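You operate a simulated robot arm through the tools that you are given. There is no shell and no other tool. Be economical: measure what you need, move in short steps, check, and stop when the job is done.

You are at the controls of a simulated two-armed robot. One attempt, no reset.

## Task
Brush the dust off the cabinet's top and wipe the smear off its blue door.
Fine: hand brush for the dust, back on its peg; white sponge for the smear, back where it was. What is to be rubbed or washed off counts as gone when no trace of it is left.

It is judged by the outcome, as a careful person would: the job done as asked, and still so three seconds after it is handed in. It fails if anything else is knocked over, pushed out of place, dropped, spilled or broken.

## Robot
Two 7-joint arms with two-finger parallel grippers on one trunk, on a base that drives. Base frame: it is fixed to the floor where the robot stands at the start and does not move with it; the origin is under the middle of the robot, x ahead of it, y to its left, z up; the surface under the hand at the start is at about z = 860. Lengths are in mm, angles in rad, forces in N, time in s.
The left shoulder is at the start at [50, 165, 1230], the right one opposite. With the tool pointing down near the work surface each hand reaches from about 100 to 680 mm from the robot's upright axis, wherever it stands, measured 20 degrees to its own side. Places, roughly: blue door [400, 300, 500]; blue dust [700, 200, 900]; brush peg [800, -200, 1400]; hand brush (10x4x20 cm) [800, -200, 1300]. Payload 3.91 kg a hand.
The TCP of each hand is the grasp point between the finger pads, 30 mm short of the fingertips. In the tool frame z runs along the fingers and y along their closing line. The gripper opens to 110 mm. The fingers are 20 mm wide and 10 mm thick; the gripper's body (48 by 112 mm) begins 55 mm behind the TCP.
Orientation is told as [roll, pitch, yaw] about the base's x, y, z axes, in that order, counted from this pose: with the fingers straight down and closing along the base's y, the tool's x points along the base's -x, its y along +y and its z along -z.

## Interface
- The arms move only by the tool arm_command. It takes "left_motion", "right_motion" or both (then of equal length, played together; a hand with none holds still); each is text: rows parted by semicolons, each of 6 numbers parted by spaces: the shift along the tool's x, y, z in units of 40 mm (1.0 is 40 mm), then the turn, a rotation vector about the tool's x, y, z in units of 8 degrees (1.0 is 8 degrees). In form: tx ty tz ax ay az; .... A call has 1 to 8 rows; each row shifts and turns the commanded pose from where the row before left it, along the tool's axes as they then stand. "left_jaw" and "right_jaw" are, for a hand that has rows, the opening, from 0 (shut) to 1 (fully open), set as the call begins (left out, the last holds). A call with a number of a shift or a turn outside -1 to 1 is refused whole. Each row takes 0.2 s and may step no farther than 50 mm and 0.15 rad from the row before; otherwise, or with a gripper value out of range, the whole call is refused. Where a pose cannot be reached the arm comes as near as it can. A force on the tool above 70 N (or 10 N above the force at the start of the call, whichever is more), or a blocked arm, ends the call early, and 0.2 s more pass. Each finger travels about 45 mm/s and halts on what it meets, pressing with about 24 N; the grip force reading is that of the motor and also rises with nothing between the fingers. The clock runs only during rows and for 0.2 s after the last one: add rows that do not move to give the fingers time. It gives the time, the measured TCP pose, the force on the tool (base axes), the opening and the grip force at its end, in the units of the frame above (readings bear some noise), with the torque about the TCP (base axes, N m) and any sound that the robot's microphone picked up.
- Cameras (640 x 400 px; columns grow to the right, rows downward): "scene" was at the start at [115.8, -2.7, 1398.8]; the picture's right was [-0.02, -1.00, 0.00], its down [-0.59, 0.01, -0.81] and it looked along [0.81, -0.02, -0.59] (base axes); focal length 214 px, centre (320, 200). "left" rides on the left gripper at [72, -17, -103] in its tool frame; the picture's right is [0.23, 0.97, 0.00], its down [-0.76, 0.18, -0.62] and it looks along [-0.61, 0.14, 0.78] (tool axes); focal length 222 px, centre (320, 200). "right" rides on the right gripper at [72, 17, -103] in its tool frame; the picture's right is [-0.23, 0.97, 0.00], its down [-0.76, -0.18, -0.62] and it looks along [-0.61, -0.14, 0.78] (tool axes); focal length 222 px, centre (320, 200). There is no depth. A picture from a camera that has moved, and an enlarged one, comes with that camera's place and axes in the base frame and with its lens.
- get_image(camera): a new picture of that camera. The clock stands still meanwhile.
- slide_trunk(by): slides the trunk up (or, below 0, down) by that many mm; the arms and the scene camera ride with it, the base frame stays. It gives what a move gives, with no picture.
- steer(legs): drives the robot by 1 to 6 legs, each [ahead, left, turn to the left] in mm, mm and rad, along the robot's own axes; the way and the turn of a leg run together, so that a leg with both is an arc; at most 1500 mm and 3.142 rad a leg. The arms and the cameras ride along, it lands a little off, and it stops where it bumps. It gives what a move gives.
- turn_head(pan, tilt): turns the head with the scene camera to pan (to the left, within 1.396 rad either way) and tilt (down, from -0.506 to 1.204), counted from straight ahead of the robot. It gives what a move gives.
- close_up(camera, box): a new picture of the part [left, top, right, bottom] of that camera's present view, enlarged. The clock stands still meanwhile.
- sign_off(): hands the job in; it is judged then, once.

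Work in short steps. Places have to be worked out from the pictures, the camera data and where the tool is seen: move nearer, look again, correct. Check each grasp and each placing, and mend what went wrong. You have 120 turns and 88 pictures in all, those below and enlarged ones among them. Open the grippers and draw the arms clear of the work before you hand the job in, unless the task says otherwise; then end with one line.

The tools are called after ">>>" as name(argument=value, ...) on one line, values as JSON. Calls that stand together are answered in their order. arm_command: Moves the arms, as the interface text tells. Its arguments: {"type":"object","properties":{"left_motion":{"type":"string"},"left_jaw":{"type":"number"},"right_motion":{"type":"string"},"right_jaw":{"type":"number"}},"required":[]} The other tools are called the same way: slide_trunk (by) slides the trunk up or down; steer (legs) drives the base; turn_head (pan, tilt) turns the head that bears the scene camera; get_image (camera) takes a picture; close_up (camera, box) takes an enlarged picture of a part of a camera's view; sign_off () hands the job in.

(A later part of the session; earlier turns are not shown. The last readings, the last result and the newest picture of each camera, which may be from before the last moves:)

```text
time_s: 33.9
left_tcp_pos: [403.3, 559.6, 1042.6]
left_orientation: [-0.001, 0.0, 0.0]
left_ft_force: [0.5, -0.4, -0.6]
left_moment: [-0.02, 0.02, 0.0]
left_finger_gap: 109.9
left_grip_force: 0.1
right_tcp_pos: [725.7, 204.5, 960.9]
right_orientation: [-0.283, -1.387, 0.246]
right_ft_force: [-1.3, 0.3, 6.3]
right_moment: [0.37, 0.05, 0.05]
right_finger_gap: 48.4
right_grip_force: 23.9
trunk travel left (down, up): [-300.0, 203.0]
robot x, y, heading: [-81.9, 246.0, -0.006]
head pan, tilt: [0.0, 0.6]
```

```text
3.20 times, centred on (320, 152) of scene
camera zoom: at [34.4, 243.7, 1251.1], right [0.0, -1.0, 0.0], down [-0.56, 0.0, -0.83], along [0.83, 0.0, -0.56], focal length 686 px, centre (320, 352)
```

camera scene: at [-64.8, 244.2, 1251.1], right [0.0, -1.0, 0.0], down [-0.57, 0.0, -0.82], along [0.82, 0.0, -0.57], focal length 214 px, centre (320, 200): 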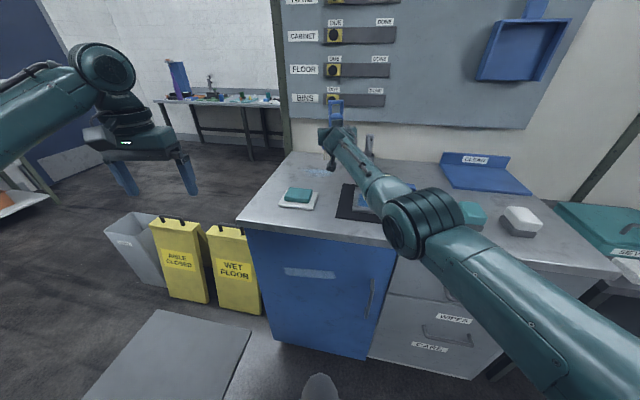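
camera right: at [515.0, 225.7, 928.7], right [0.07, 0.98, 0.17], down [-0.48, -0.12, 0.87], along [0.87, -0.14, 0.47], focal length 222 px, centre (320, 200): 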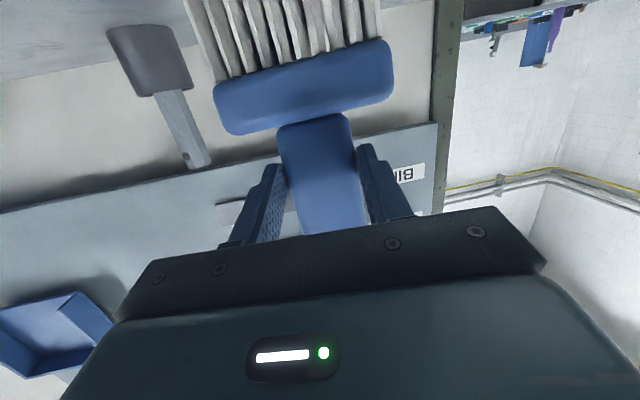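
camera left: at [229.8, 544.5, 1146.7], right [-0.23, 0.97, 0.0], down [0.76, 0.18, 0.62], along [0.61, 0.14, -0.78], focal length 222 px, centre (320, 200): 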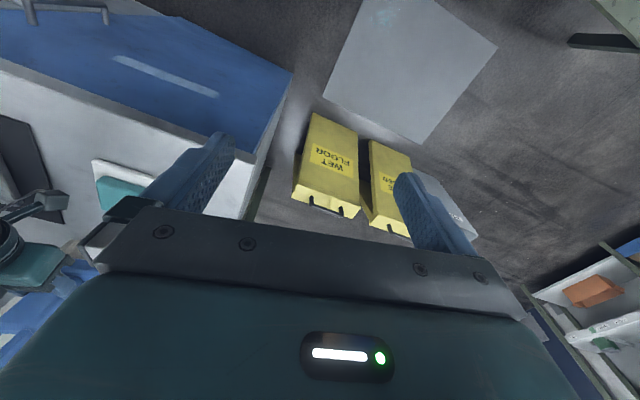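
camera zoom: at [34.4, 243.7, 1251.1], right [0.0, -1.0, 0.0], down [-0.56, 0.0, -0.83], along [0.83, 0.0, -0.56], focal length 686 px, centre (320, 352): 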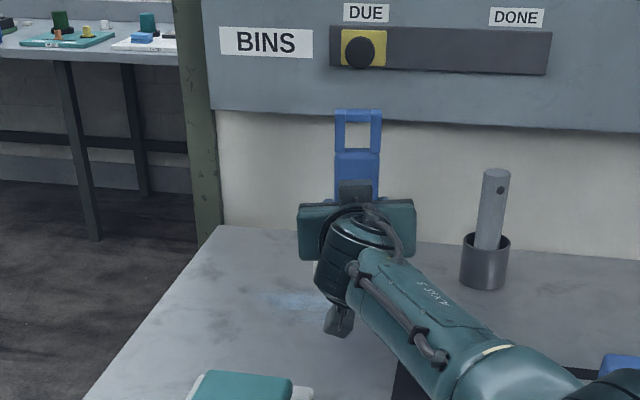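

The stroke went through. I sweep back and inspect.

>>> steer(legs=[[-100, 0, 0]])

>>> close_up(camera="scene", box=[230, 90, 410, 215])

>>> get_image(camera="right")

```text
time_s: 35.0
left_tcp_pos: [303.5, 559.5, 1041.7]
left_orientation: [-0.001, 0.0, -0.002]
left_ft_force: [0.3, 0.1, -0.3]
left_moment: [0.0, -0.01, 0.01]
left_finger_gap: 109.9
left_grip_force: 0.3
right_tcp_pos: [625.7, 203.9, 961.6]
right_orientation: [-0.284, -1.385, 0.245]
right_ft_force: [0.6, 0.9, 4.2]
right_moment: [0.33, -0.04, 0.04]
right_finger_gap: 47.9
right_grip_force: 23.8
trunk travel left (down, up): [-300.0, 203.0]
robot x, y, heading: [-182.3, 248.0, -0.004]
head pan, tilt: [0.0, 0.6]
```

```text
3.20 times, centred on (320, 152) of scene
camera zoom: at [-65.3, 244.0, 1251.2], right [0.0, -1.0, 0.0], down [-0.56, 0.0, -0.83], along [0.83, 0.0, -0.56], focal length 686 px, centre (320, 352)
```

zoom: 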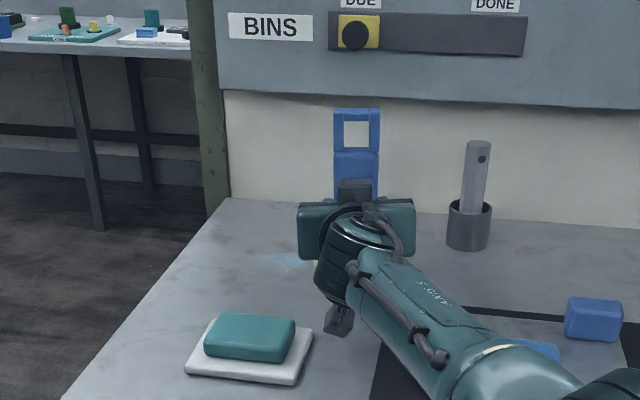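

```text
53 pictures are left
camera right: at [513.0, 222.0, 907.9], right [0.07, 0.98, 0.17], down [-0.48, -0.12, 0.87], along [0.87, -0.15, 0.47], focal length 222 px, centre (320, 200)
```

right: 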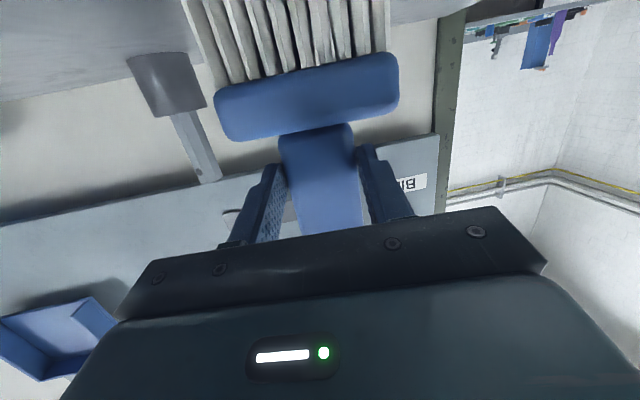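

The swept part looks cleared. I shift +48 mm in y and sweep out and back again, then once more further left.

>>> arm_command(right_motion="0 .6 0 0 0 0;.04 .6 0 0 0 0;0 0 0 0 0 0")

>>> steer(legs=[[100, 0, 0], [-100, 0, 0]])

>>> arm_command(right_motion="0 .6 0 0 0 0;.04 .6 0 0 0 0;0 0 0 0 0 0")

>>> steer(legs=[[100, 0, 0], [-100, 0, 0]])

>>> close_up(camera="scene", box=[230, 90, 410, 215])

```text
time_s: 35.8
left_tcp_pos: [302.8, 559.3, 1042.9]
left_orientation: [0.001, -0.001, -0.003]
left_ft_force: [0.6, -0.3, -0.6]
left_moment: [-0.04, -0.01, 0.0]
left_finger_gap: 109.8
left_grip_force: 0.1
right_tcp_pos: [614.8, 224.0, 954.0]
right_orientation: [-0.293, -1.395, 0.255]
right_ft_force: [1.9, -4.3, 18.5]
right_moment: [0.48, -0.46, -0.17]
right_finger_gap: 48.6
right_grip_force: 24.2
right hand out of reach, approached as far as the arm can: row 1, 2
trunk travel left (down, up): [-300.0, 203.0]
robot x, y, heading: [-180.0, 242.4, -0.006]
head pan, tilt: [0.0, 0.6]
```

```text
time_s: 37.7
left_tcp_pos: [306.2, 559.8, 1042.7]
left_orientation: [-0.001, -0.001, -0.001]
left_ft_force: [0.1, 0.6, -0.2]
left_moment: [-0.02, 0.01, 0.0]
left_finger_gap: 109.8
left_grip_force: 0.0
right_tcp_pos: [617.0, 224.5, 950.1]
right_orientation: [-0.279, -1.386, 0.24]
right_ft_force: [-2.2, -0.9, 11.1]
right_moment: [0.54, 0.02, 0.11]
right_finger_gap: 48.3
right_grip_force: 24.0
trunk travel left (down, up): [-300.0, 203.0]
robot x, y, heading: [-178.6, 245.1, -0.002]
head pan, tilt: [0.0, 0.6]
```

```text
time_s: 38.5
left_tcp_pos: [306.7, 555.9, 1044.6]
left_orientation: [0.004, -0.001, -0.004]
left_ft_force: [0.5, 0.0, -0.7]
left_moment: [-0.03, 0.02, 0.02]
left_finger_gap: 110.1
left_grip_force: 0.0
right_tcp_pos: [611.4, 236.6, 950.4]
right_orientation: [-0.328, -1.402, 0.281]
right_ft_force: [20.2, -28.5, 35.1]
right_moment: [-1.25, 2.8, 2.99]
right_finger_gap: 47.6
right_grip_force: 23.7
right hand out of reach, approached as far as the arm can: row 1, 2
trunk travel left (down, up): [-300.0, 203.0]
robot x, y, heading: [-175.2, 246.6, 0.001]
head pan, tilt: [0.0, 0.6]
```

```text
time_s: 39.2
left_tcp_pos: [316.1, 557.2, 1042.0]
left_orientation: [0.001, -0.001, -0.006]
left_ft_force: [0.0, -0.7, -0.1]
left_moment: [-0.02, -0.02, 0.03]
left_finger_gap: 109.9
left_grip_force: 0.1
right_tcp_pos: [621.5, 234.5, 951.3]
right_orientation: [-0.387, -1.401, 0.33]
right_ft_force: [-7.3, -3.7, 6.0]
right_moment: [-0.06, 1.53, 0.58]
right_finger_gap: 47.5
right_grip_force: 24.3
trunk travel left (down, up): [-300.0, 203.0]
robot x, y, heading: [-167.4, 245.7, -0.007]
head pan, tilt: [0.0, 0.6]
stopped in leg 1: the force on the tool passed its limit at 97 N (the readings are from after the stop); the commanded pose is now the measured one
```

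```text
3.20 times, centred on (320, 152) of scene
camera zoom: at [-53.9, 242.8, 1250.7], right [-0.01, -1.0, 0.0], down [-0.56, 0.0, -0.83], along [0.83, -0.01, -0.56], focal length 686 px, centre (320, 352)
```

zoom: 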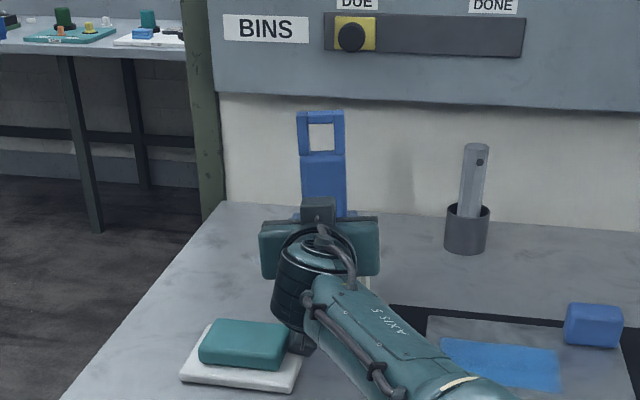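

The hand sank and its camera housing ran against the sponge tray. I stop at once and lift clear.

>>> arm_command(right_motion="-.5 -.1 -.1 0 0 0;-1 -.2 -.2 0 0 0;-1 0 -.2 0 0 0")

>>> get_image(camera="scene")

>>> close_up(camera="scene", box=[230, 120, 410, 245])

```text
time_s: 40.0
left_tcp_pos: [317.0, 557.1, 1042.1]
left_orientation: [0.0, 0.001, -0.005]
left_ft_force: [-0.8, -0.3, 0.9]
left_moment: [0.0, -0.01, 0.01]
left_finger_gap: 109.9
left_grip_force: 0.1
right_tcp_pos: [618.5, 231.6, 1055.2]
right_orientation: [-0.381, -1.395, 0.328]
right_ft_force: [-0.5, -0.3, -1.7]
right_moment: [-0.02, 0.06, -0.03]
right_finger_gap: 47.7
right_grip_force: 24.2
trunk travel left (down, up): [-300.0, 203.0]
robot x, y, heading: [-167.6, 244.4, -0.008]
head pan, tilt: [0.0, 0.6]
```

```text
51 pictures are left
camera scene: at [-52.7, 243.2, 1251.1], right [-0.01, -1.0, 0.0], down [-0.56, 0.0, -0.83], along [0.83, -0.01, -0.56], focal length 214 px, centre (320, 200)
```

scene: 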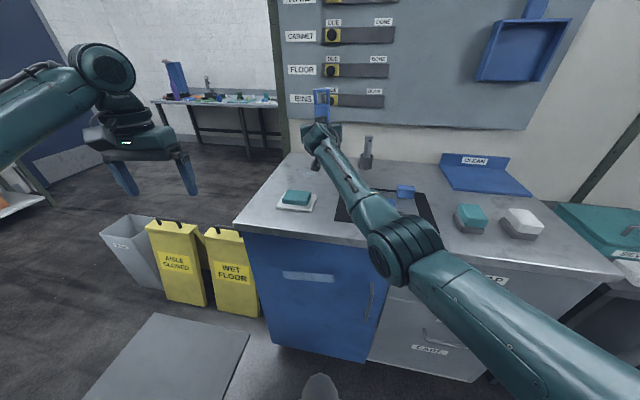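

```text
3.20 times, centred on (320, 182) of scene
camera zoom: at [-52.7, 243.2, 1251.1], right [-0.01, -1.0, 0.0], down [-0.56, 0.0, -0.83], along [0.83, -0.01, -0.56], focal length 686 px, centre (320, 256)
```

zoom: 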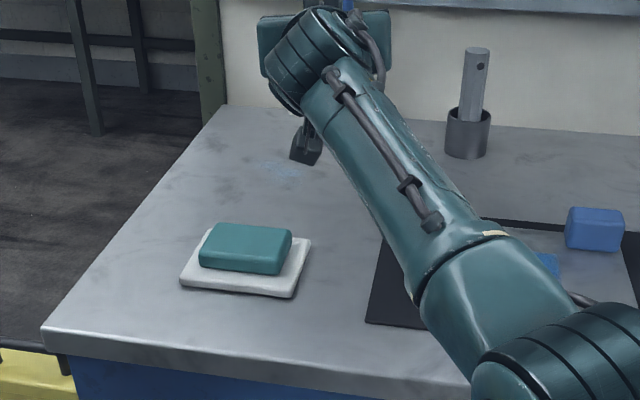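

The tray measures unmoved (453,263 / 474,370 as before). A faint rest of dust remains at about (724, 284). I'll come down directly there, with the hand beyond the tray: drive forward 90 and left 35.

>>> steer(legs=[[90, 35, 0]])

>>> get_image(camera="right")

>>> close_up(camera="scene", box=[230, 100, 410, 225])

```text
time_s: 41.2
left_tcp_pos: [406.3, 590.9, 1041.9]
left_orientation: [-0.001, 0.0, -0.006]
left_ft_force: [0.0, -0.7, 0.2]
left_moment: [0.0, 0.0, -0.01]
left_finger_gap: 110.1
left_grip_force: 0.0
right_tcp_pos: [706.3, 265.7, 1053.6]
right_orientation: [-0.378, -1.396, 0.322]
right_ft_force: [0.7, 0.3, -1.4]
right_moment: [-0.03, 0.03, -0.01]
right_finger_gap: 47.3
right_grip_force: 24.1
trunk travel left (down, up): [-300.0, 203.0]
robot x, y, heading: [-78.1, 278.0, -0.008]
head pan, tilt: [0.0, 0.6]
```

```text
49 pictures are left
camera right: at [594.4, 283.1, 999.4], right [0.09, 0.98, 0.16], down [-0.5, -0.1, 0.86], along [0.86, -0.15, 0.48], focal length 222 px, centre (320, 200)
```

right: 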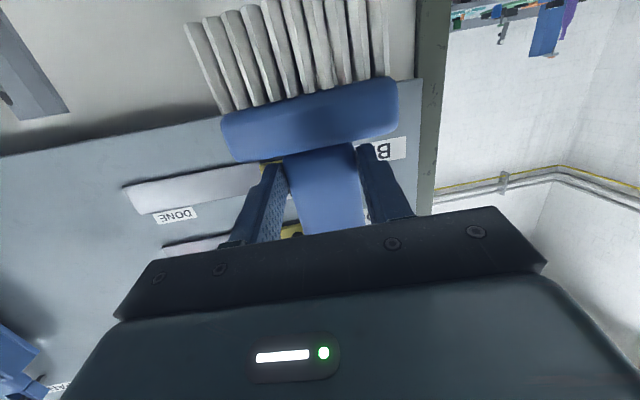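

```text
3.20 times, centred on (320, 162) of scene
camera zoom: at [36.8, 277.1, 1250.9], right [-0.01, -1.0, 0.0], down [-0.57, 0.0, -0.82], along [0.82, -0.01, -0.57], focal length 686 px, centre (320, 320)
```

zoom: 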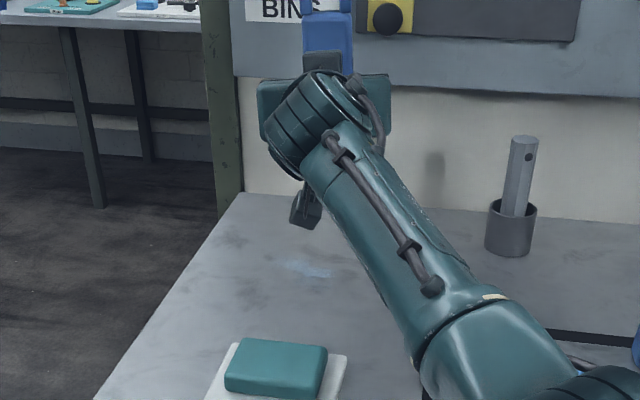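

The rest of the dust is at x≈685–735, y≈255–315. I level the roll slightly, shift +15 mm in y and lower to just above the surface.

>>> arm_command(right_motion="0 .4 0 0 0 .6;1 0 0 0 0 0;1 0 0 0 0 0;.3 0 0 0 0 0;0 0 0 0 0 0")

>>> arm_command(right_motion=".1 0 0 0 0 0;.1 0 0 0 0 0;.1 0 0 0 0 0;0 0 0 0 0 0")

```text
time_s: 42.4
left_tcp_pos: [407.2, 591.8, 1040.7]
left_orientation: [0.0, 0.001, -0.007]
left_ft_force: [0.0, 0.2, 0.6]
left_moment: [0.01, 0.0, -0.01]
left_finger_gap: 110.0
left_grip_force: 0.1
right_tcp_pos: [689.9, 282.9, 962.9]
right_orientation: [0.115, -1.408, -0.177]
right_ft_force: [0.1, 0.0, -1.2]
right_moment: [0.0, 0.08, 0.04]
right_finger_gap: 47.5
right_grip_force: 24.9
trunk travel left (down, up): [-300.0, 203.0]
robot x, y, heading: [-81.3, 280.3, -0.01]
head pan, tilt: [0.0, 0.6]
```

```text
time_s: 43.4
left_tcp_pos: [405.3, 591.7, 1042.6]
left_orientation: [0.001, 0.004, -0.005]
left_ft_force: [0.3, 0.7, -0.4]
left_moment: [0.0, 0.02, -0.02]
left_finger_gap: 109.9
left_grip_force: 0.0
right_tcp_pos: [690.9, 284.3, 951.9]
right_orientation: [0.115, -1.406, -0.178]
right_ft_force: [-0.4, -0.3, -0.9]
right_moment: [0.03, 0.03, -0.03]
right_finger_gap: 47.4
right_grip_force: 23.5
trunk travel left (down, up): [-300.0, 203.0]
robot x, y, heading: [-83.3, 279.9, -0.003]
head pan, tilt: [0.0, 0.6]
```

Not yet touching; a little lower.

>>> arm_command(right_motion=".08 0 0 0 0 0;.08 0 0 0 0 0;.06 0 0 0 0 0;0 0 0 0 0 0")

>>> close_up(camera="scene", box=[230, 100, 410, 225])

```text
time_s: 44.4
left_tcp_pos: [405.3, 591.2, 1042.3]
left_orientation: [0.001, 0.0, -0.005]
left_ft_force: [-1.1, -0.3, 1.1]
left_moment: [0.0, 0.02, 0.03]
left_finger_gap: 110.1
left_grip_force: 0.0
right_tcp_pos: [688.8, 286.0, 947.2]
right_orientation: [0.12, -1.415, -0.179]
right_ft_force: [4.4, 3.8, 13.7]
right_moment: [-0.43, -0.45, 0.23]
right_finger_gap: 47.6
right_grip_force: 24.0
trunk travel left (down, up): [-300.0, 203.0]
robot x, y, heading: [-80.4, 276.7, -0.004]
head pan, tilt: [0.0, 0.6]
```

```text
3.20 times, centred on (320, 162) of scene
camera zoom: at [34.6, 277.3, 1251.4], right [-0.01, -1.0, 0.0], down [-0.56, 0.0, -0.83], along [0.83, -0.01, -0.56], focal length 686 px, centre (320, 320)
```

zoom: 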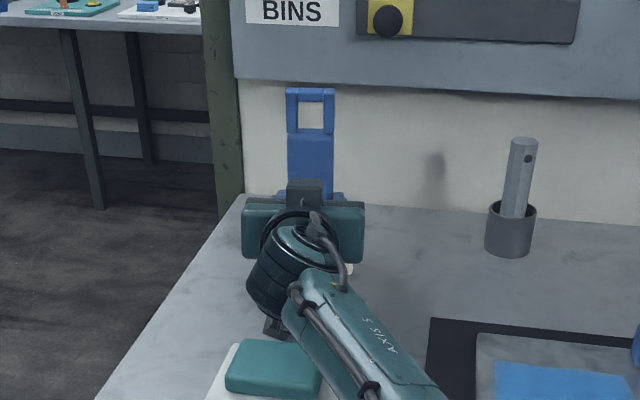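

Contact at ~14 N. Short sweeps with the base: 45 mm forward and back, twice.

>>> steer(legs=[[45, 0, 0], [-40, 0, 0], [40, 0, 0], [-40, 0, 0], [40, 0, 0]])

>>> arm_command(right_motion="-1 0 0 0 0 0;-1 0 0 0 0 0;-1 0 0 0 0 0;-1 -1 0 0 0 0;0 -1 0 0 0 0")

>>> get_image(camera="scene")

```text
time_s: 47.2
left_tcp_pos: [449.4, 592.3, 1041.4]
left_orientation: [0.0, 0.0, -0.003]
left_ft_force: [0.5, 0.6, -0.5]
left_moment: [0.03, -0.03, -0.01]
left_finger_gap: 110.0
left_grip_force: 0.1
right_tcp_pos: [733.4, 284.2, 945.8]
right_orientation: [0.113, -1.412, -0.175]
right_ft_force: [3.0, -0.2, 10.1]
right_moment: [-0.56, -0.4, 0.08]
right_finger_gap: 47.6
right_grip_force: 24.1
trunk travel left (down, up): [-300.0, 203.0]
robot x, y, heading: [-35.0, 280.1, -0.006]
head pan, tilt: [0.0, 0.6]
```

```text
refused: row 4 steps farther than a row can; nothing moved
```

```text
46 pictures are left
camera scene: at [79.3, 276.8, 1251.2], right [-0.01, -1.0, 0.0], down [-0.56, 0.0, -0.83], along [0.83, -0.01, -0.56], focal length 214 px, centre (320, 200)
```

scene: 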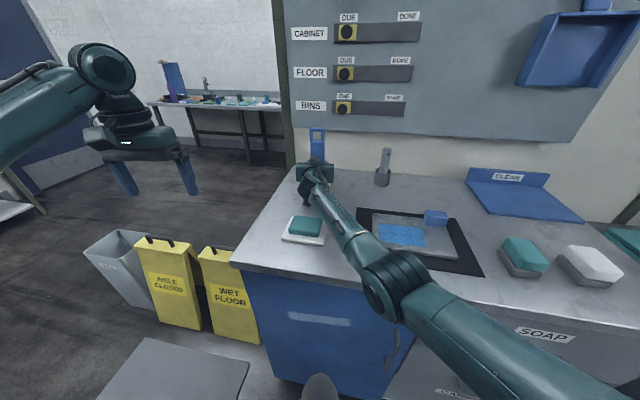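

Sweeps done. I lift the brush (with legal row sizes) and look at the top.

>>> arm_command(right_motion="-1 0 0 0 0 0;-1 0 -.3 0 0 0;-1 0 -.4 0 0 0;-1 0 -.4 0 0 0;0 -1 0 0 0 0")

>>> close_up(camera="scene", box=[230, 130, 450, 265])

```text
time_s: 48.4
left_tcp_pos: [450.5, 590.0, 1042.3]
left_orientation: [-0.002, 0.002, -0.003]
left_ft_force: [0.1, -0.3, 0.1]
left_moment: [0.02, 0.0, 0.02]
left_finger_gap: 110.4
left_grip_force: 0.0
right_tcp_pos: [712.7, 243.2, 1110.7]
right_orientation: [0.116, -1.409, -0.174]
right_ft_force: [0.8, 0.0, 0.0]
right_moment: [0.02, 0.05, 0.0]
right_finger_gap: 47.7
right_grip_force: 24.3
trunk travel left (down, up): [-300.0, 203.0]
robot x, y, heading: [-35.2, 281.3, -0.004]
head pan, tilt: [0.0, 0.6]
```

```text
2.91 times, centred on (340, 198) of scene
camera zoom: at [80.7, 276.2, 1251.0], right [-0.01, -1.0, 0.0], down [-0.57, 0.0, -0.82], along [0.82, -0.01, -0.57], focal length 624 px, centre (262, 207)
```

zoom: 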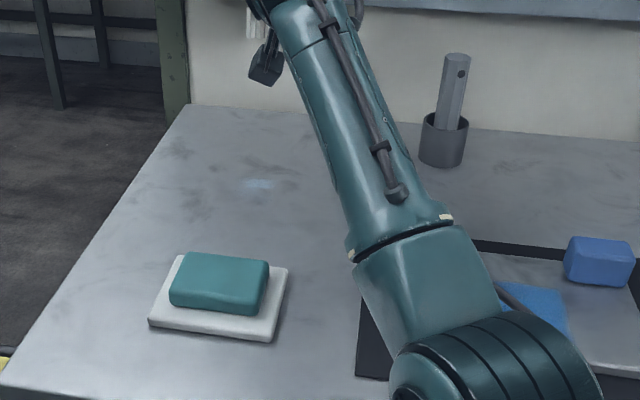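

Only a faint spot at about (690, 275) is left – nearer than my strokes reached. I tilt the hand 20° so the bristles lean back (camera housing rises, clear of the tray), and come down on it.

>>> arm_command(right_motion="0 0 0 0 1 0;0 0 0 0 1 0;0 0 0 0 .5 0;.88 .14 .29 0 0 0;.88 .14 .29 0 0 0;.88 .14 .29 0 0 0;.88 .14 .29 0 0 0;0 0 0 0 0 0")

>>> close_up(camera="scene", box=[230, 130, 450, 265])

```text
time_s: 50.2
left_tcp_pos: [449.3, 590.6, 1040.7]
left_orientation: [0.001, 0.002, -0.004]
left_ft_force: [-0.3, 0.0, -0.9]
left_moment: [0.03, 0.01, -0.03]
left_finger_gap: 110.1
left_grip_force: 0.1
right_tcp_pos: [689.5, 271.5, 962.0]
right_orientation: [0.038, -1.062, -0.094]
right_ft_force: [-0.4, -0.4, -1.8]
right_moment: [0.01, 0.01, 0.02]
right_finger_gap: 47.6
right_grip_force: 23.9
trunk travel left (down, up): [-300.0, 203.0]
robot x, y, heading: [-33.9, 276.9, -0.006]
head pan, tilt: [0.0, 0.6]
```

```text
2.91 times, centred on (340, 198) of scene
camera zoom: at [80.4, 276.6, 1251.1], right [-0.01, -1.0, 0.0], down [-0.57, 0.0, -0.82], along [0.82, -0.01, -0.57], focal length 624 px, centre (262, 207)
```

zoom: 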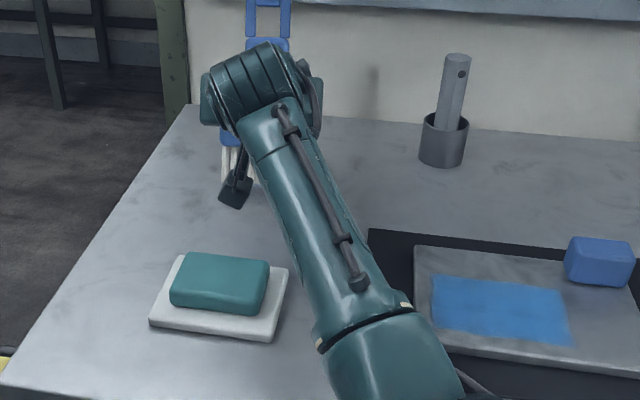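

Well clear of the tray now. I drive back 22 mm and lower to contact.

>>> steer(legs=[[-22, 0, 0]])

>>> arm_command(right_motion=".11 0 .06 0 0 0;.11 0 .06 0 0 0;.11 0 .06 0 0 0;0 0 0 0 0 0")

```text
time_s: 51.0
left_tcp_pos: [428.0, 591.0, 1042.4]
left_orientation: [-0.001, -0.001, -0.004]
left_ft_force: [0.3, 0.4, 0.0]
left_moment: [0.02, -0.04, 0.0]
left_finger_gap: 109.9
left_grip_force: 0.0
right_tcp_pos: [666.7, 270.0, 962.1]
right_orientation: [0.038, -1.061, -0.093]
right_ft_force: [-0.8, -0.4, -1.5]
right_moment: [0.02, 0.04, -0.01]
right_finger_gap: 47.4
right_grip_force: 24.4
trunk travel left (down, up): [-300.0, 203.0]
robot x, y, heading: [-57.2, 276.4, -0.006]
head pan, tilt: [0.0, 0.6]
```

```text
time_s: 52.0
left_tcp_pos: [425.6, 591.5, 1044.2]
left_orientation: [-0.001, -0.003, -0.006]
left_ft_force: [0.2, -0.6, 1.0]
left_moment: [0.02, 0.02, 0.01]
left_finger_gap: 109.9
left_grip_force: 0.0
right_tcp_pos: [664.4, 271.0, 954.6]
right_orientation: [0.038, -1.078, -0.094]
right_ft_force: [2.0, -2.9, 22.3]
right_moment: [-1.13, -0.51, -0.03]
right_finger_gap: 47.6
right_grip_force: 23.9
trunk travel left (down, up): [-300.0, 203.0]
robot x, y, heading: [-58.6, 275.9, -0.006]
head pan, tilt: [0.0, 0.6]
```

The moment shows only the −y corner touches; I roll back ~4° so the bristles lie flat, then check.

>>> arm_command(right_motion="-.1 0 -.06 0 0 0;0 0 0 0 0 -.5;.1 0 .05 0 0 0;0 0 0 0 0 0")

```text
time_s: 53.0
left_tcp_pos: [425.6, 591.6, 1042.6]
left_orientation: [0.0, -0.002, -0.003]
left_ft_force: [-0.3, 1.0, -0.2]
left_moment: [-0.01, -0.01, -0.01]
left_finger_gap: 110.0
left_grip_force: 0.0
right_tcp_pos: [664.7, 272.3, 956.8]
right_orientation: [-0.077, -1.075, 0.042]
right_ft_force: [-0.2, 5.3, 24.7]
right_moment: [1.64, -0.27, 0.18]
right_finger_gap: 47.9
right_grip_force: 24.1
trunk travel left (down, up): [-300.0, 203.0]
robot x, y, heading: [-57.0, 282.4, -0.001]
head pan, tilt: [0.0, 0.6]
```

Now it's slightly over to the +y side; I turn +1.7° and sweep 60 mm forward and back, twice.

>>> arm_command(right_motion="0 0 0 0 0 .22;0 0 0 0 0 0")

>>> steer(legs=[[60, 0, 0], [-60, 0, 0], [60, 0, 0], [-60, 0, 0], [60, 0, 0]])

>>> arm_command(right_motion="-1 0 -.5 0 0 0;-1 0 -.5 0 0 0;-1 0 -.5 0 0 0;-1 0 -.5 0 0 0;-1 0 -.5 0 0 0")

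>>> close_up(camera="scene", box=[230, 130, 450, 265])

```text
time_s: 53.6
left_tcp_pos: [424.5, 593.5, 1043.7]
left_orientation: [0.001, -0.002, -0.004]
left_ft_force: [0.8, -0.1, -0.7]
left_moment: [0.0, -0.03, 0.03]
left_finger_gap: 110.2
left_grip_force: 0.0
right_tcp_pos: [663.8, 272.4, 954.8]
right_orientation: [-0.03, -1.075, -0.016]
right_ft_force: [-3.7, 3.2, 24.2]
right_moment: [0.66, -0.08, 0.07]
right_finger_gap: 47.8
right_grip_force: 24.7
trunk travel left (down, up): [-300.0, 203.0]
robot x, y, heading: [-57.5, 279.9, -0.006]
head pan, tilt: [0.0, 0.6]
```

```text
time_s: 56.8
left_tcp_pos: [486.5, 590.3, 1042.4]
left_orientation: [-0.001, 0.001, -0.006]
left_ft_force: [0.8, 0.4, -0.1]
left_moment: [-0.01, 0.02, -0.02]
left_finger_gap: 110.0
left_grip_force: 0.0
right_tcp_pos: [725.3, 269.8, 949.6]
right_orientation: [-0.031, -1.068, -0.019]
right_ft_force: [5.7, 0.1, 15.2]
right_moment: [0.81, -0.45, -0.23]
right_finger_gap: 47.4
right_grip_force: 24.5
trunk travel left (down, up): [-300.0, 203.0]
robot x, y, heading: [0.3, 279.1, -0.008]
head pan, tilt: [0.0, 0.6]
```

```text
time_s: 58.0
left_tcp_pos: [487.5, 591.6, 1041.6]
left_orientation: [-0.001, -0.001, -0.005]
left_ft_force: [1.0, -0.1, 0.0]
left_moment: [-0.02, 0.0, 0.01]
left_finger_gap: 110.0
left_grip_force: 0.0
right_tcp_pos: [735.9, 273.9, 1172.2]
right_orientation: [-0.03, -1.065, -0.016]
right_ft_force: [-0.1, -1.0, -1.0]
right_moment: [0.01, 0.0, 0.02]
right_finger_gap: 47.4
right_grip_force: 23.9
trunk travel left (down, up): [-300.0, 203.0]
robot x, y, heading: [-2.1, 273.7, -0.009]
head pan, tilt: [0.0, 0.6]
```

```text
2.91 times, centred on (340, 198) of scene
camera zoom: at [117.2, 276.3, 1251.1], right [-0.01, -1.0, 0.0], down [-0.56, 0.0, -0.83], along [0.83, -0.01, -0.56], focal length 624 px, centre (262, 207)
```

zoom: 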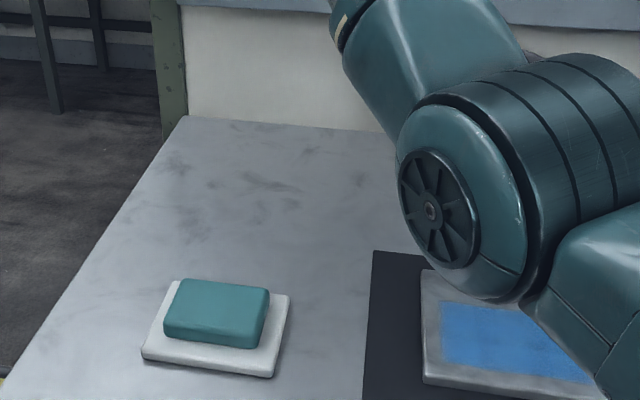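

The top looks clean. The brush is near the wall board, so I back off 100 mm first and then inspect the dust area at higher zoom.

>>> steer(legs=[[-100, 0, 0]])

>>> close_up(camera="scene", box=[270, 130, 380, 200])

>>> get_image(camera="right")

```text
time_s: 59.1
left_tcp_pos: [387.1, 592.5, 1043.1]
left_orientation: [-0.001, -0.001, -0.003]
left_ft_force: [-0.4, -0.2, 0.5]
left_moment: [-0.03, -0.03, -0.03]
left_finger_gap: 110.2
left_grip_force: 0.1
right_tcp_pos: [636.7, 274.8, 1170.6]
right_orientation: [-0.031, -1.067, -0.017]
right_ft_force: [-0.9, 0.2, -1.3]
right_moment: [0.0, 0.03, 0.02]
right_finger_gap: 47.5
right_grip_force: 24.0
trunk travel left (down, up): [-300.0, 203.0]
robot x, y, heading: [-100.5, 279.3, -0.001]
head pan, tilt: [0.0, 0.6]
```

```text
5.71 times, centred on (325, 165) of scene
camera zoom: at [17.4, 277.1, 1251.2], right [-0.01, -1.0, 0.0], down [-0.56, 0.0, -0.83], along [0.83, 0.0, -0.56], focal length 1226 px, centre (291, 400)
```

zoom: 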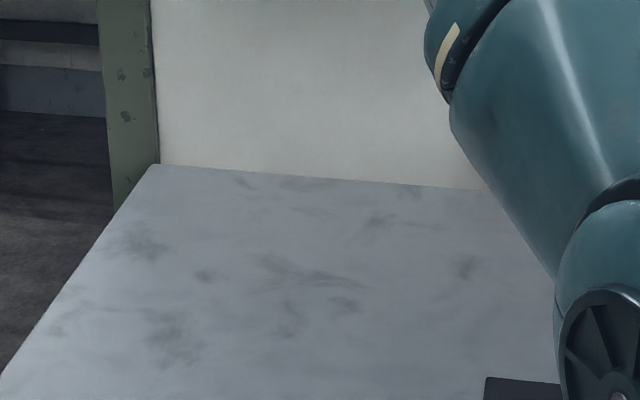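

```text
41 pictures are left
camera right: at [512.2, 296.9, 1158.8], right [0.15, 0.97, 0.18], down [-0.18, -0.16, 0.97], along [0.97, -0.18, 0.15], focal length 222 px, centre (320, 200)
```

right: 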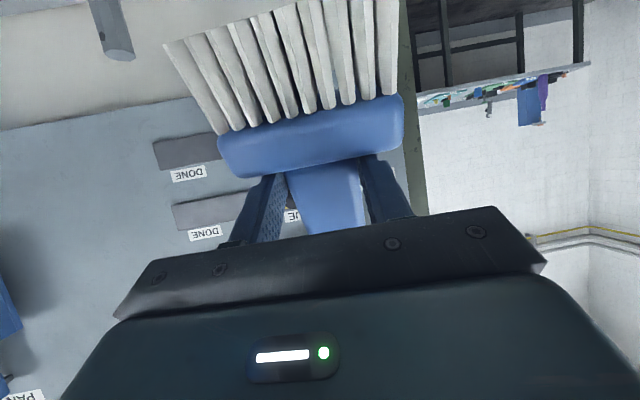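

The dust is gone without trace. Now to return the brush: raise the trunk 150 mm and strafe right 280 mm.

>>> slide_trunk(by=150)

>>> steer(legs=[[0, -280, 0]])

>>> turn_head(pan=-0.2, tilt=0.15)

>>> arm_command(right_motion="0 -.9 0 0 -1 0;0 -.9 0 0 -1 0;0 -.9 0 0 0 0;0 -.9 0 0 0 0")

>>> get_image(camera="scene")

>>> get_image(camera="right")

```text
time_s: 60.9
left_tcp_pos: [387.9, 593.2, 1191.2]
left_orientation: [0.0, 0.001, -0.003]
left_ft_force: [0.1, -0.4, -0.3]
left_moment: [0.03, -0.02, -0.02]
left_finger_gap: 109.8
left_grip_force: 0.1
right_tcp_pos: [637.3, 275.2, 1321.0]
right_orientation: [-0.032, -1.064, -0.015]
right_ft_force: [0.7, 0.5, -1.6]
right_moment: [0.01, 0.02, 0.0]
right_finger_gap: 47.4
right_grip_force: 24.4
trunk travel left (down, up): [-450.0, 53.0]
robot x, y, heading: [-101.0, 282.3, -0.007]
head pan, tilt: [0.0, 0.6]
```

```text
time_s: 64.0
left_tcp_pos: [383.1, 316.1, 1192.0]
left_orientation: [0.001, 0.003, 0.007]
left_ft_force: [0.8, 0.4, 0.4]
left_moment: [-0.03, -0.03, 0.0]
left_finger_gap: 110.2
left_grip_force: 0.1
right_tcp_pos: [636.8, 1.0, 1321.0]
right_orientation: [-0.029, -1.064, -0.006]
right_ft_force: [0.2, 0.8, -2.4]
right_moment: [0.02, 0.02, 0.01]
right_finger_gap: 47.5
right_grip_force: 24.1
trunk travel left (down, up): [-450.0, 53.0]
robot x, y, heading: [-97.4, -3.8, 0.002]
head pan, tilt: [0.0, 0.6]
```

```text
time_s: 64.9
left_tcp_pos: [383.8, 315.3, 1191.7]
left_orientation: [0.001, 0.0, 0.007]
left_ft_force: [-0.7, -0.6, 0.1]
left_moment: [-0.03, -0.01, 0.0]
left_finger_gap: 109.8
left_grip_force: 0.0
right_tcp_pos: [637.3, 1.0, 1319.7]
right_orientation: [-0.029, -1.066, -0.004]
right_ft_force: [0.0, 0.1, -2.2]
right_moment: [0.0, 0.01, -0.04]
right_finger_gap: 47.1
right_grip_force: 23.5
trunk travel left (down, up): [-450.0, 53.0]
robot x, y, heading: [-99.0, -2.7, 0.006]
head pan, tilt: [-0.201, 0.15]
```

```text
time_s: 65.9
left_tcp_pos: [382.8, 314.6, 1191.2]
left_orientation: [0.003, 0.002, 0.007]
left_ft_force: [0.5, -0.2, 1.1]
left_moment: [0.01, -0.01, 0.01]
left_finger_gap: 110.0
left_grip_force: 0.0
right_tcp_pos: [632.7, -144.5, 1323.1]
right_orientation: [-0.066, -1.343, 0.031]
right_ft_force: [-0.3, 0.5, -1.3]
right_moment: [0.0, 0.02, 0.0]
right_finger_gap: 47.3
right_grip_force: 23.9
trunk travel left (down, up): [-450.0, 53.0]
robot x, y, heading: [-96.4, -4.4, -0.0]
head pan, tilt: [-0.201, 0.15]
```

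```text
40 pictures are left
camera scene: at [20.6, -23.1, 1442.5], right [-0.2, -0.98, 0.0], down [-0.15, 0.03, -0.99], along [0.97, -0.19, -0.15], focal length 214 px, centre (320, 200)
```

scene: 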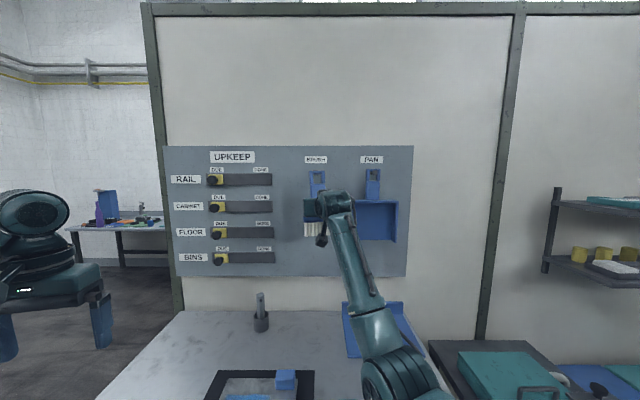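

```text
39 pictures are left
camera right: at [516.3, -124.8, 1275.7], right [0.08, 0.97, 0.21], down [-0.44, -0.15, 0.88], along [0.89, -0.16, 0.42], focal length 222 px, centre (320, 200)
```

right: 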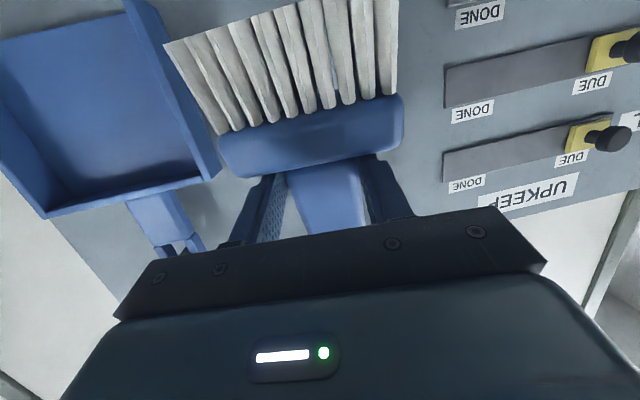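

Now a close-up of the brush in the hand against the peg, for tilt and alignment.

>>> close_up(camera="scene", box=[270, 150, 370, 250])

```text
4.00 times, centred on (320, 200) of scene
camera zoom: at [20.6, -23.1, 1442.5], right [-0.2, -0.98, 0.0], down [-0.15, 0.03, -0.99], along [0.97, -0.19, -0.15], focal length 858 px, centre (320, 200)
```

zoom: 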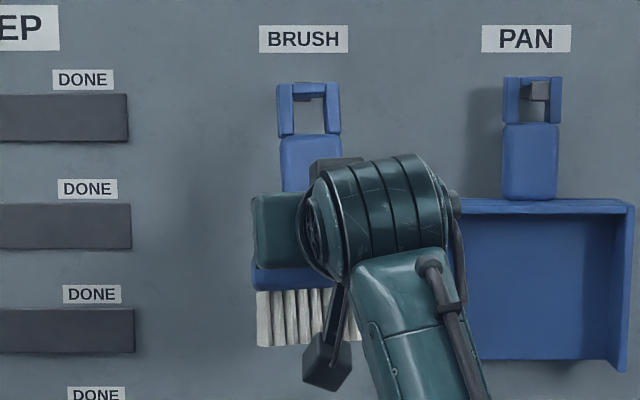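

The brush is nearly upright. Loop centre now ≈ (640, −142, 1410); the peg is at (760, −156, 1424). I raise 14 mm, shift −13 mm in y and drive forward 80 mm.

>>> arm_command(right_motion="-.34 -.32 -.08 0 0 0;0 0 0 0 0 0")

>>> steer(legs=[[80, 0, 0]])

>>> close_up(camera="scene", box=[280, 150, 360, 200])

```text
time_s: 66.5
left_tcp_pos: [383.6, 315.9, 1190.3]
left_orientation: [0.0, 0.002, 0.008]
left_ft_force: [-0.5, 0.7, -0.6]
left_moment: [-0.03, 0.02, 0.02]
left_finger_gap: 110.1
left_grip_force: 0.0
right_tcp_pos: [632.5, -154.9, 1337.6]
right_orientation: [-0.07, -1.344, 0.036]
right_ft_force: [0.4, 0.0, -1.5]
right_moment: [0.02, 0.04, -0.01]
right_finger_gap: 47.5
right_grip_force: 24.5
trunk travel left (down, up): [-450.0, 53.0]
robot x, y, heading: [-97.3, -3.3, 0.009]
head pan, tilt: [-0.201, 0.15]
```

```text
time_s: 67.5
left_tcp_pos: [463.5, 318.0, 1191.0]
left_orientation: [0.0, 0.002, 0.009]
left_ft_force: [-0.4, 1.4, -0.9]
left_moment: [0.0, 0.01, 0.0]
left_finger_gap: 110.0
left_grip_force: 0.0
right_tcp_pos: [712.9, -152.7, 1336.5]
right_orientation: [-0.068, -1.343, 0.033]
right_ft_force: [0.5, -0.1, -1.2]
right_moment: [0.0, -0.01, -0.02]
right_finger_gap: 47.4
right_grip_force: 24.1
trunk travel left (down, up): [-450.0, 53.0]
robot x, y, heading: [-17.6, -1.3, 0.004]
head pan, tilt: [-0.201, 0.15]
```

```text
8.00 times, centred on (320, 175) of scene
camera zoom: at [101.4, -21.6, 1442.4], right [-0.19, -0.98, 0.0], down [-0.15, 0.03, -0.99], along [0.97, -0.19, -0.15], focal length 1716 px, centre (320, 400)
```

zoom: 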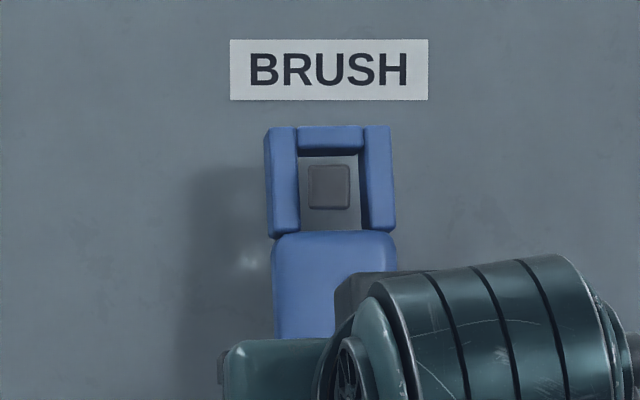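

The peg shows through the loop hole. Allowing for parallax, the loop needs −8 mm in y by the time it arrives. I shift and advance 25 mm.

>>> arm_command(right_motion="0 -.2 0 0 0 0;-.07 0 .3 0 0 0;-.07 0 .3 0 0 0;0 0 0 0 0 0")

>>> close_up(camera="scene", box=[280, 150, 360, 200])

```text
time_s: 68.5
left_tcp_pos: [461.8, 316.7, 1191.4]
left_orientation: [-0.001, 0.001, 0.008]
left_ft_force: [0.2, 0.4, -0.5]
left_moment: [-0.03, -0.02, 0.02]
left_finger_gap: 109.7
left_grip_force: 0.1
right_tcp_pos: [733.5, -162.7, 1338.0]
right_orientation: [-0.063, -1.345, 0.03]
right_ft_force: [-5.5, 0.3, -3.1]
right_moment: [0.0, -0.53, -0.1]
right_finger_gap: 47.3
right_grip_force: 24.1
trunk travel left (down, up): [-450.0, 53.0]
robot x, y, heading: [-19.5, -4.8, 0.008]
head pan, tilt: [-0.201, 0.15]
```

```text
8.00 times, centred on (320, 175) of scene
camera zoom: at [99.3, -21.6, 1442.6], right [-0.19, -0.98, 0.0], down [-0.15, 0.03, -0.99], along [0.97, -0.19, -0.15], focal length 1716 px, centre (320, 400)
```

zoom: 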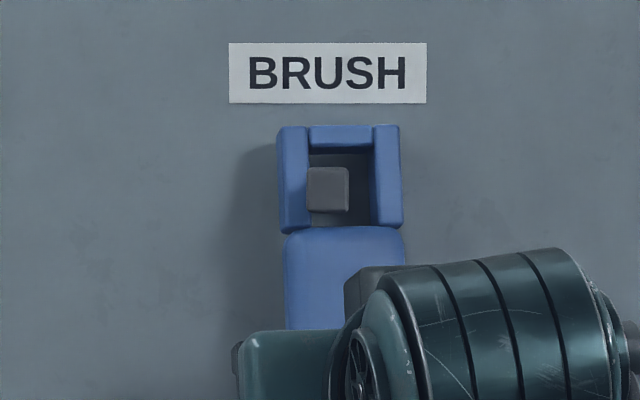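

Slight contact (−5.5 N): the loop is ~4 mm too far in −y. I back 6 mm, shift +4.5 mm, and advance again.

>>> arm_command(right_motion=".04 0 -.16 0 0 0;0 .12 0 0 0 0;-.05 0 .2 0 0 0;-.05 0 .2 0 0 0;0 0 0 0 0 0")

>>> close_up(camera="scene", box=[280, 150, 360, 200])

```text
time_s: 69.7
left_tcp_pos: [464.4, 316.7, 1191.4]
left_orientation: [-0.001, 0.001, 0.008]
left_ft_force: [0.2, -0.2, 0.4]
left_moment: [0.03, -0.01, 0.0]
left_finger_gap: 110.0
left_grip_force: 0.1
right_tcp_pos: [745.0, -159.3, 1337.6]
right_orientation: [-0.069, -1.346, 0.039]
right_ft_force: [-4.7, 2.3, -2.9]
right_moment: [-0.24, -0.43, 0.06]
right_finger_gap: 47.7
right_grip_force: 24.7
trunk travel left (down, up): [-450.0, 53.0]
robot x, y, heading: [-19.4, -2.3, 0.005]
head pan, tilt: [-0.201, 0.15]
```

```text
8.00 times, centred on (320, 175) of scene
camera zoom: at [99.6, -21.1, 1442.6], right [-0.19, -0.98, 0.0], down [-0.15, 0.03, -0.99], along [0.97, -0.19, -0.15], focal length 1716 px, centre (320, 400)
```

zoom: 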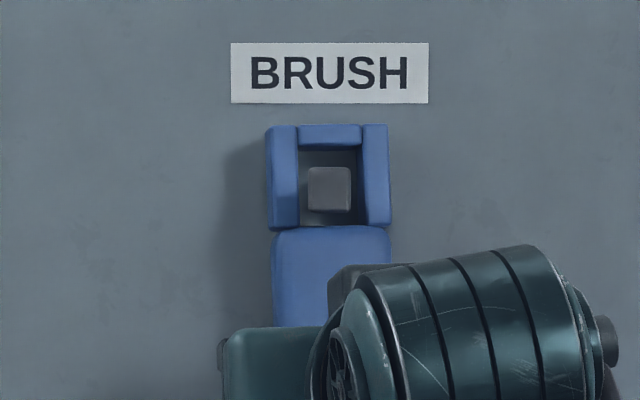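

The peg is inside the loop and the loop's top touches the board. I straighten the brush by 6° and then lower ~6 mm until the loop rests on the peg.

>>> arm_command(right_motion="0 0 0 0 -.4 0;0 0 0 0 -.4 0;.07 0 0 0 0 0;.07 0 0 0 0 0;0 0 0 0 0 0")

>>> close_up(camera="scene", box=[270, 150, 370, 240])

>>> get_image(camera="right")

```text
time_s: 70.9
left_tcp_pos: [461.8, 316.9, 1192.5]
left_orientation: [0.002, 0.0, 0.007]
left_ft_force: [-0.2, 0.0, 0.9]
left_moment: [-0.02, -0.03, 0.0]
left_finger_gap: 109.8
left_grip_force: 0.1
right_tcp_pos: [744.0, -158.2, 1334.3]
right_orientation: [-0.138, -1.458, 0.103]
right_ft_force: [-6.1, 0.9, 1.0]
right_moment: [-0.09, 0.02, -0.27]
right_finger_gap: 47.7
right_grip_force: 23.9
trunk travel left (down, up): [-450.0, 53.0]
robot x, y, heading: [-18.7, 1.5, 0.005]
head pan, tilt: [-0.201, 0.15]
```

```text
4.44 times, centred on (320, 195) of scene
camera zoom: at [98.9, -21.3, 1442.7], right [-0.19, -0.98, 0.0], down [-0.15, 0.03, -0.99], along [0.97, -0.19, -0.15], focal length 953 px, centre (320, 222)
```

zoom: 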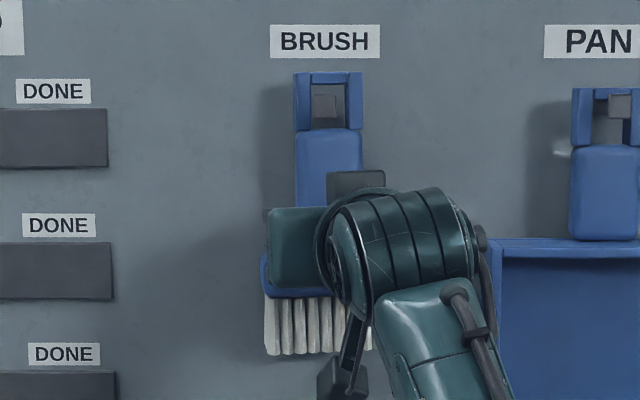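

```text
33 pictures are left
camera right: at [634.0, -139.3, 1273.2], right [0.06, 0.98, 0.21], down [-0.54, -0.15, 0.83], along [0.84, -0.16, 0.52], focal length 222 px, centre (320, 200)
```

right: 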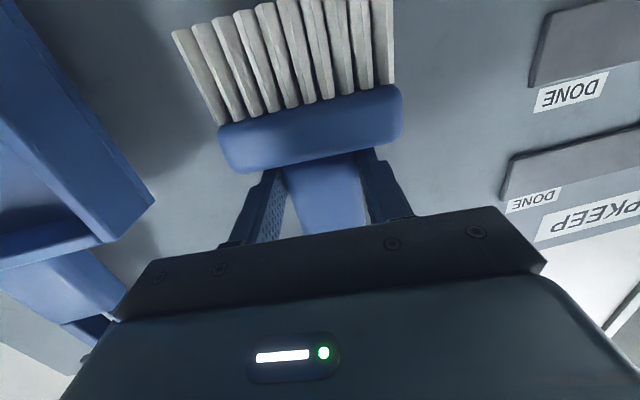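

Compared with the hung position, the loop is still ~9 mm too high. I lower it more, in small rows.

>>> arm_command(right_motion=".06 0 -.04 0 0 0;.06 0 0 0 0 0;.06 0 0 0 0 0;.06 0 0 0 0 0;0 0 0 0 0 0")

>>> close_up(camera="scene", box=[280, 150, 360, 200])

```text
time_s: 72.1
left_tcp_pos: [464.0, 316.2, 1192.3]
left_orientation: [-0.001, -0.001, 0.008]
left_ft_force: [-0.4, 0.5, -0.6]
left_moment: [0.03, -0.02, 0.02]
left_finger_gap: 109.8
left_grip_force: 0.1
right_tcp_pos: [740.8, -158.6, 1322.8]
right_orientation: [-0.128, -1.458, 0.097]
right_ft_force: [1.3, -1.0, 1.7]
right_moment: [0.09, 0.05, -0.05]
right_finger_gap: 47.4
right_grip_force: 24.0
trunk travel left (down, up): [-450.0, 53.0]
robot x, y, heading: [-19.9, -3.5, 0.0]
head pan, tilt: [-0.201, 0.15]
```

```text
8.00 times, centred on (320, 175) of scene
camera zoom: at [100.2, -21.7, 1442.6], right [-0.19, -0.98, 0.0], down [-0.15, 0.03, -0.99], along [0.97, -0.19, -0.15], focal length 1716 px, centre (320, 400)
```

zoom: 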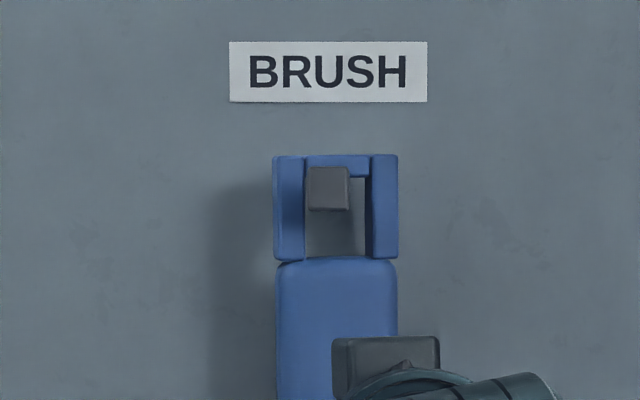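

The loop rests on the peg exactly as it hung before. I open the gripper and let it settle.

>>> arm_command(right_motion="0 0 0 0 0 0;0 0 0 0 0 0;0 0 0 0 0 0;0 0 0 0 0 0;0 0 0 0 0 0", right_jaw=0.85)

>>> arm_command(right_motion="-.02 0 -.5 0 0 0;-.05 0 -1 0 0 0;-.1 0 -1 0 0 0")

>>> get_image(camera="right")

>>> close_up(camera="scene", box=[270, 150, 370, 240])

```text
time_s: 73.3
left_tcp_pos: [461.8, 315.3, 1193.2]
left_orientation: [0.001, -0.001, 0.009]
left_ft_force: [-0.7, 0.4, 0.4]
left_moment: [0.02, 0.01, 0.02]
left_finger_gap: 110.1
left_grip_force: 0.0
right_tcp_pos: [739.1, -159.8, 1325.8]
right_orientation: [-0.117, -1.464, 0.086]
right_ft_force: [0.7, -8.8, 17.5]
right_moment: [0.73, -0.52, -0.28]
right_finger_gap: 89.4
right_grip_force: 0.0
trunk travel left (down, up): [-450.0, 53.0]
robot x, y, heading: [-18.5, -3.0, 0.006]
head pan, tilt: [-0.201, 0.15]
```

```text
time_s: 74.1
left_tcp_pos: [462.9, 317.7, 1192.1]
left_orientation: [0.001, 0.0, 0.009]
left_ft_force: [0.2, -0.8, -1.3]
left_moment: [0.0, 0.04, 0.01]
left_finger_gap: 109.8
left_grip_force: 0.1
right_tcp_pos: [642.4, -152.6, 1338.8]
right_orientation: [-0.138, -1.449, 0.11]
right_ft_force: [0.0, 0.1, -0.1]
right_moment: [0.04, -0.01, -0.01]
right_finger_gap: 93.4
right_grip_force: 0.0
trunk travel left (down, up): [-450.0, 53.0]
robot x, y, heading: [-21.2, -1.9, 0.007]
head pan, tilt: [-0.201, 0.15]
```

```text
31 pictures are left
camera right: at [532.9, -135.0, 1279.4], right [0.05, 0.98, 0.21], down [-0.53, -0.15, 0.83], along [0.85, -0.16, 0.51], focal length 222 px, centre (320, 200)
```

right: 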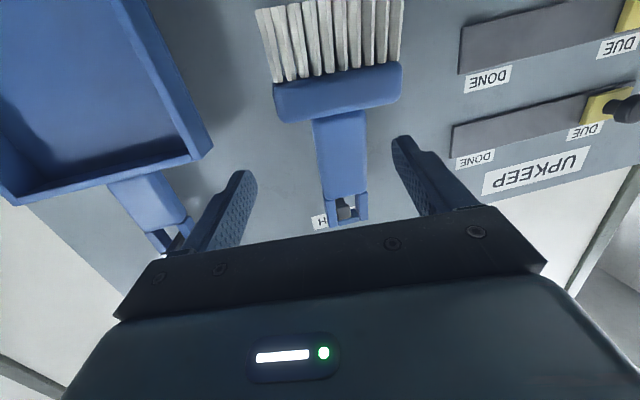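

```text
4.44 times, centred on (320, 195) of scene
camera zoom: at [100.0, -21.2, 1442.3], right [-0.19, -0.98, 0.0], down [-0.15, 0.03, -0.99], along [0.97, -0.19, -0.15], focal length 953 px, centre (320, 222)
```

zoom: 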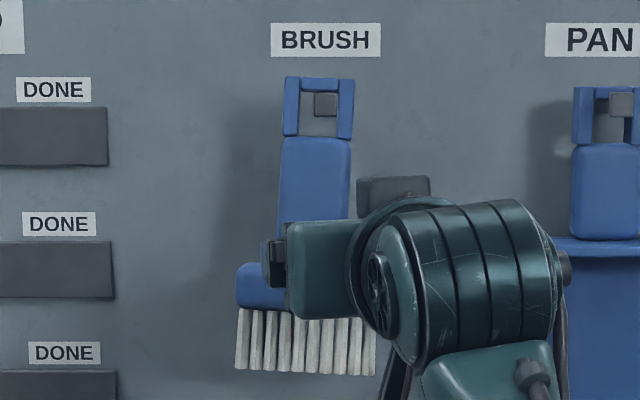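

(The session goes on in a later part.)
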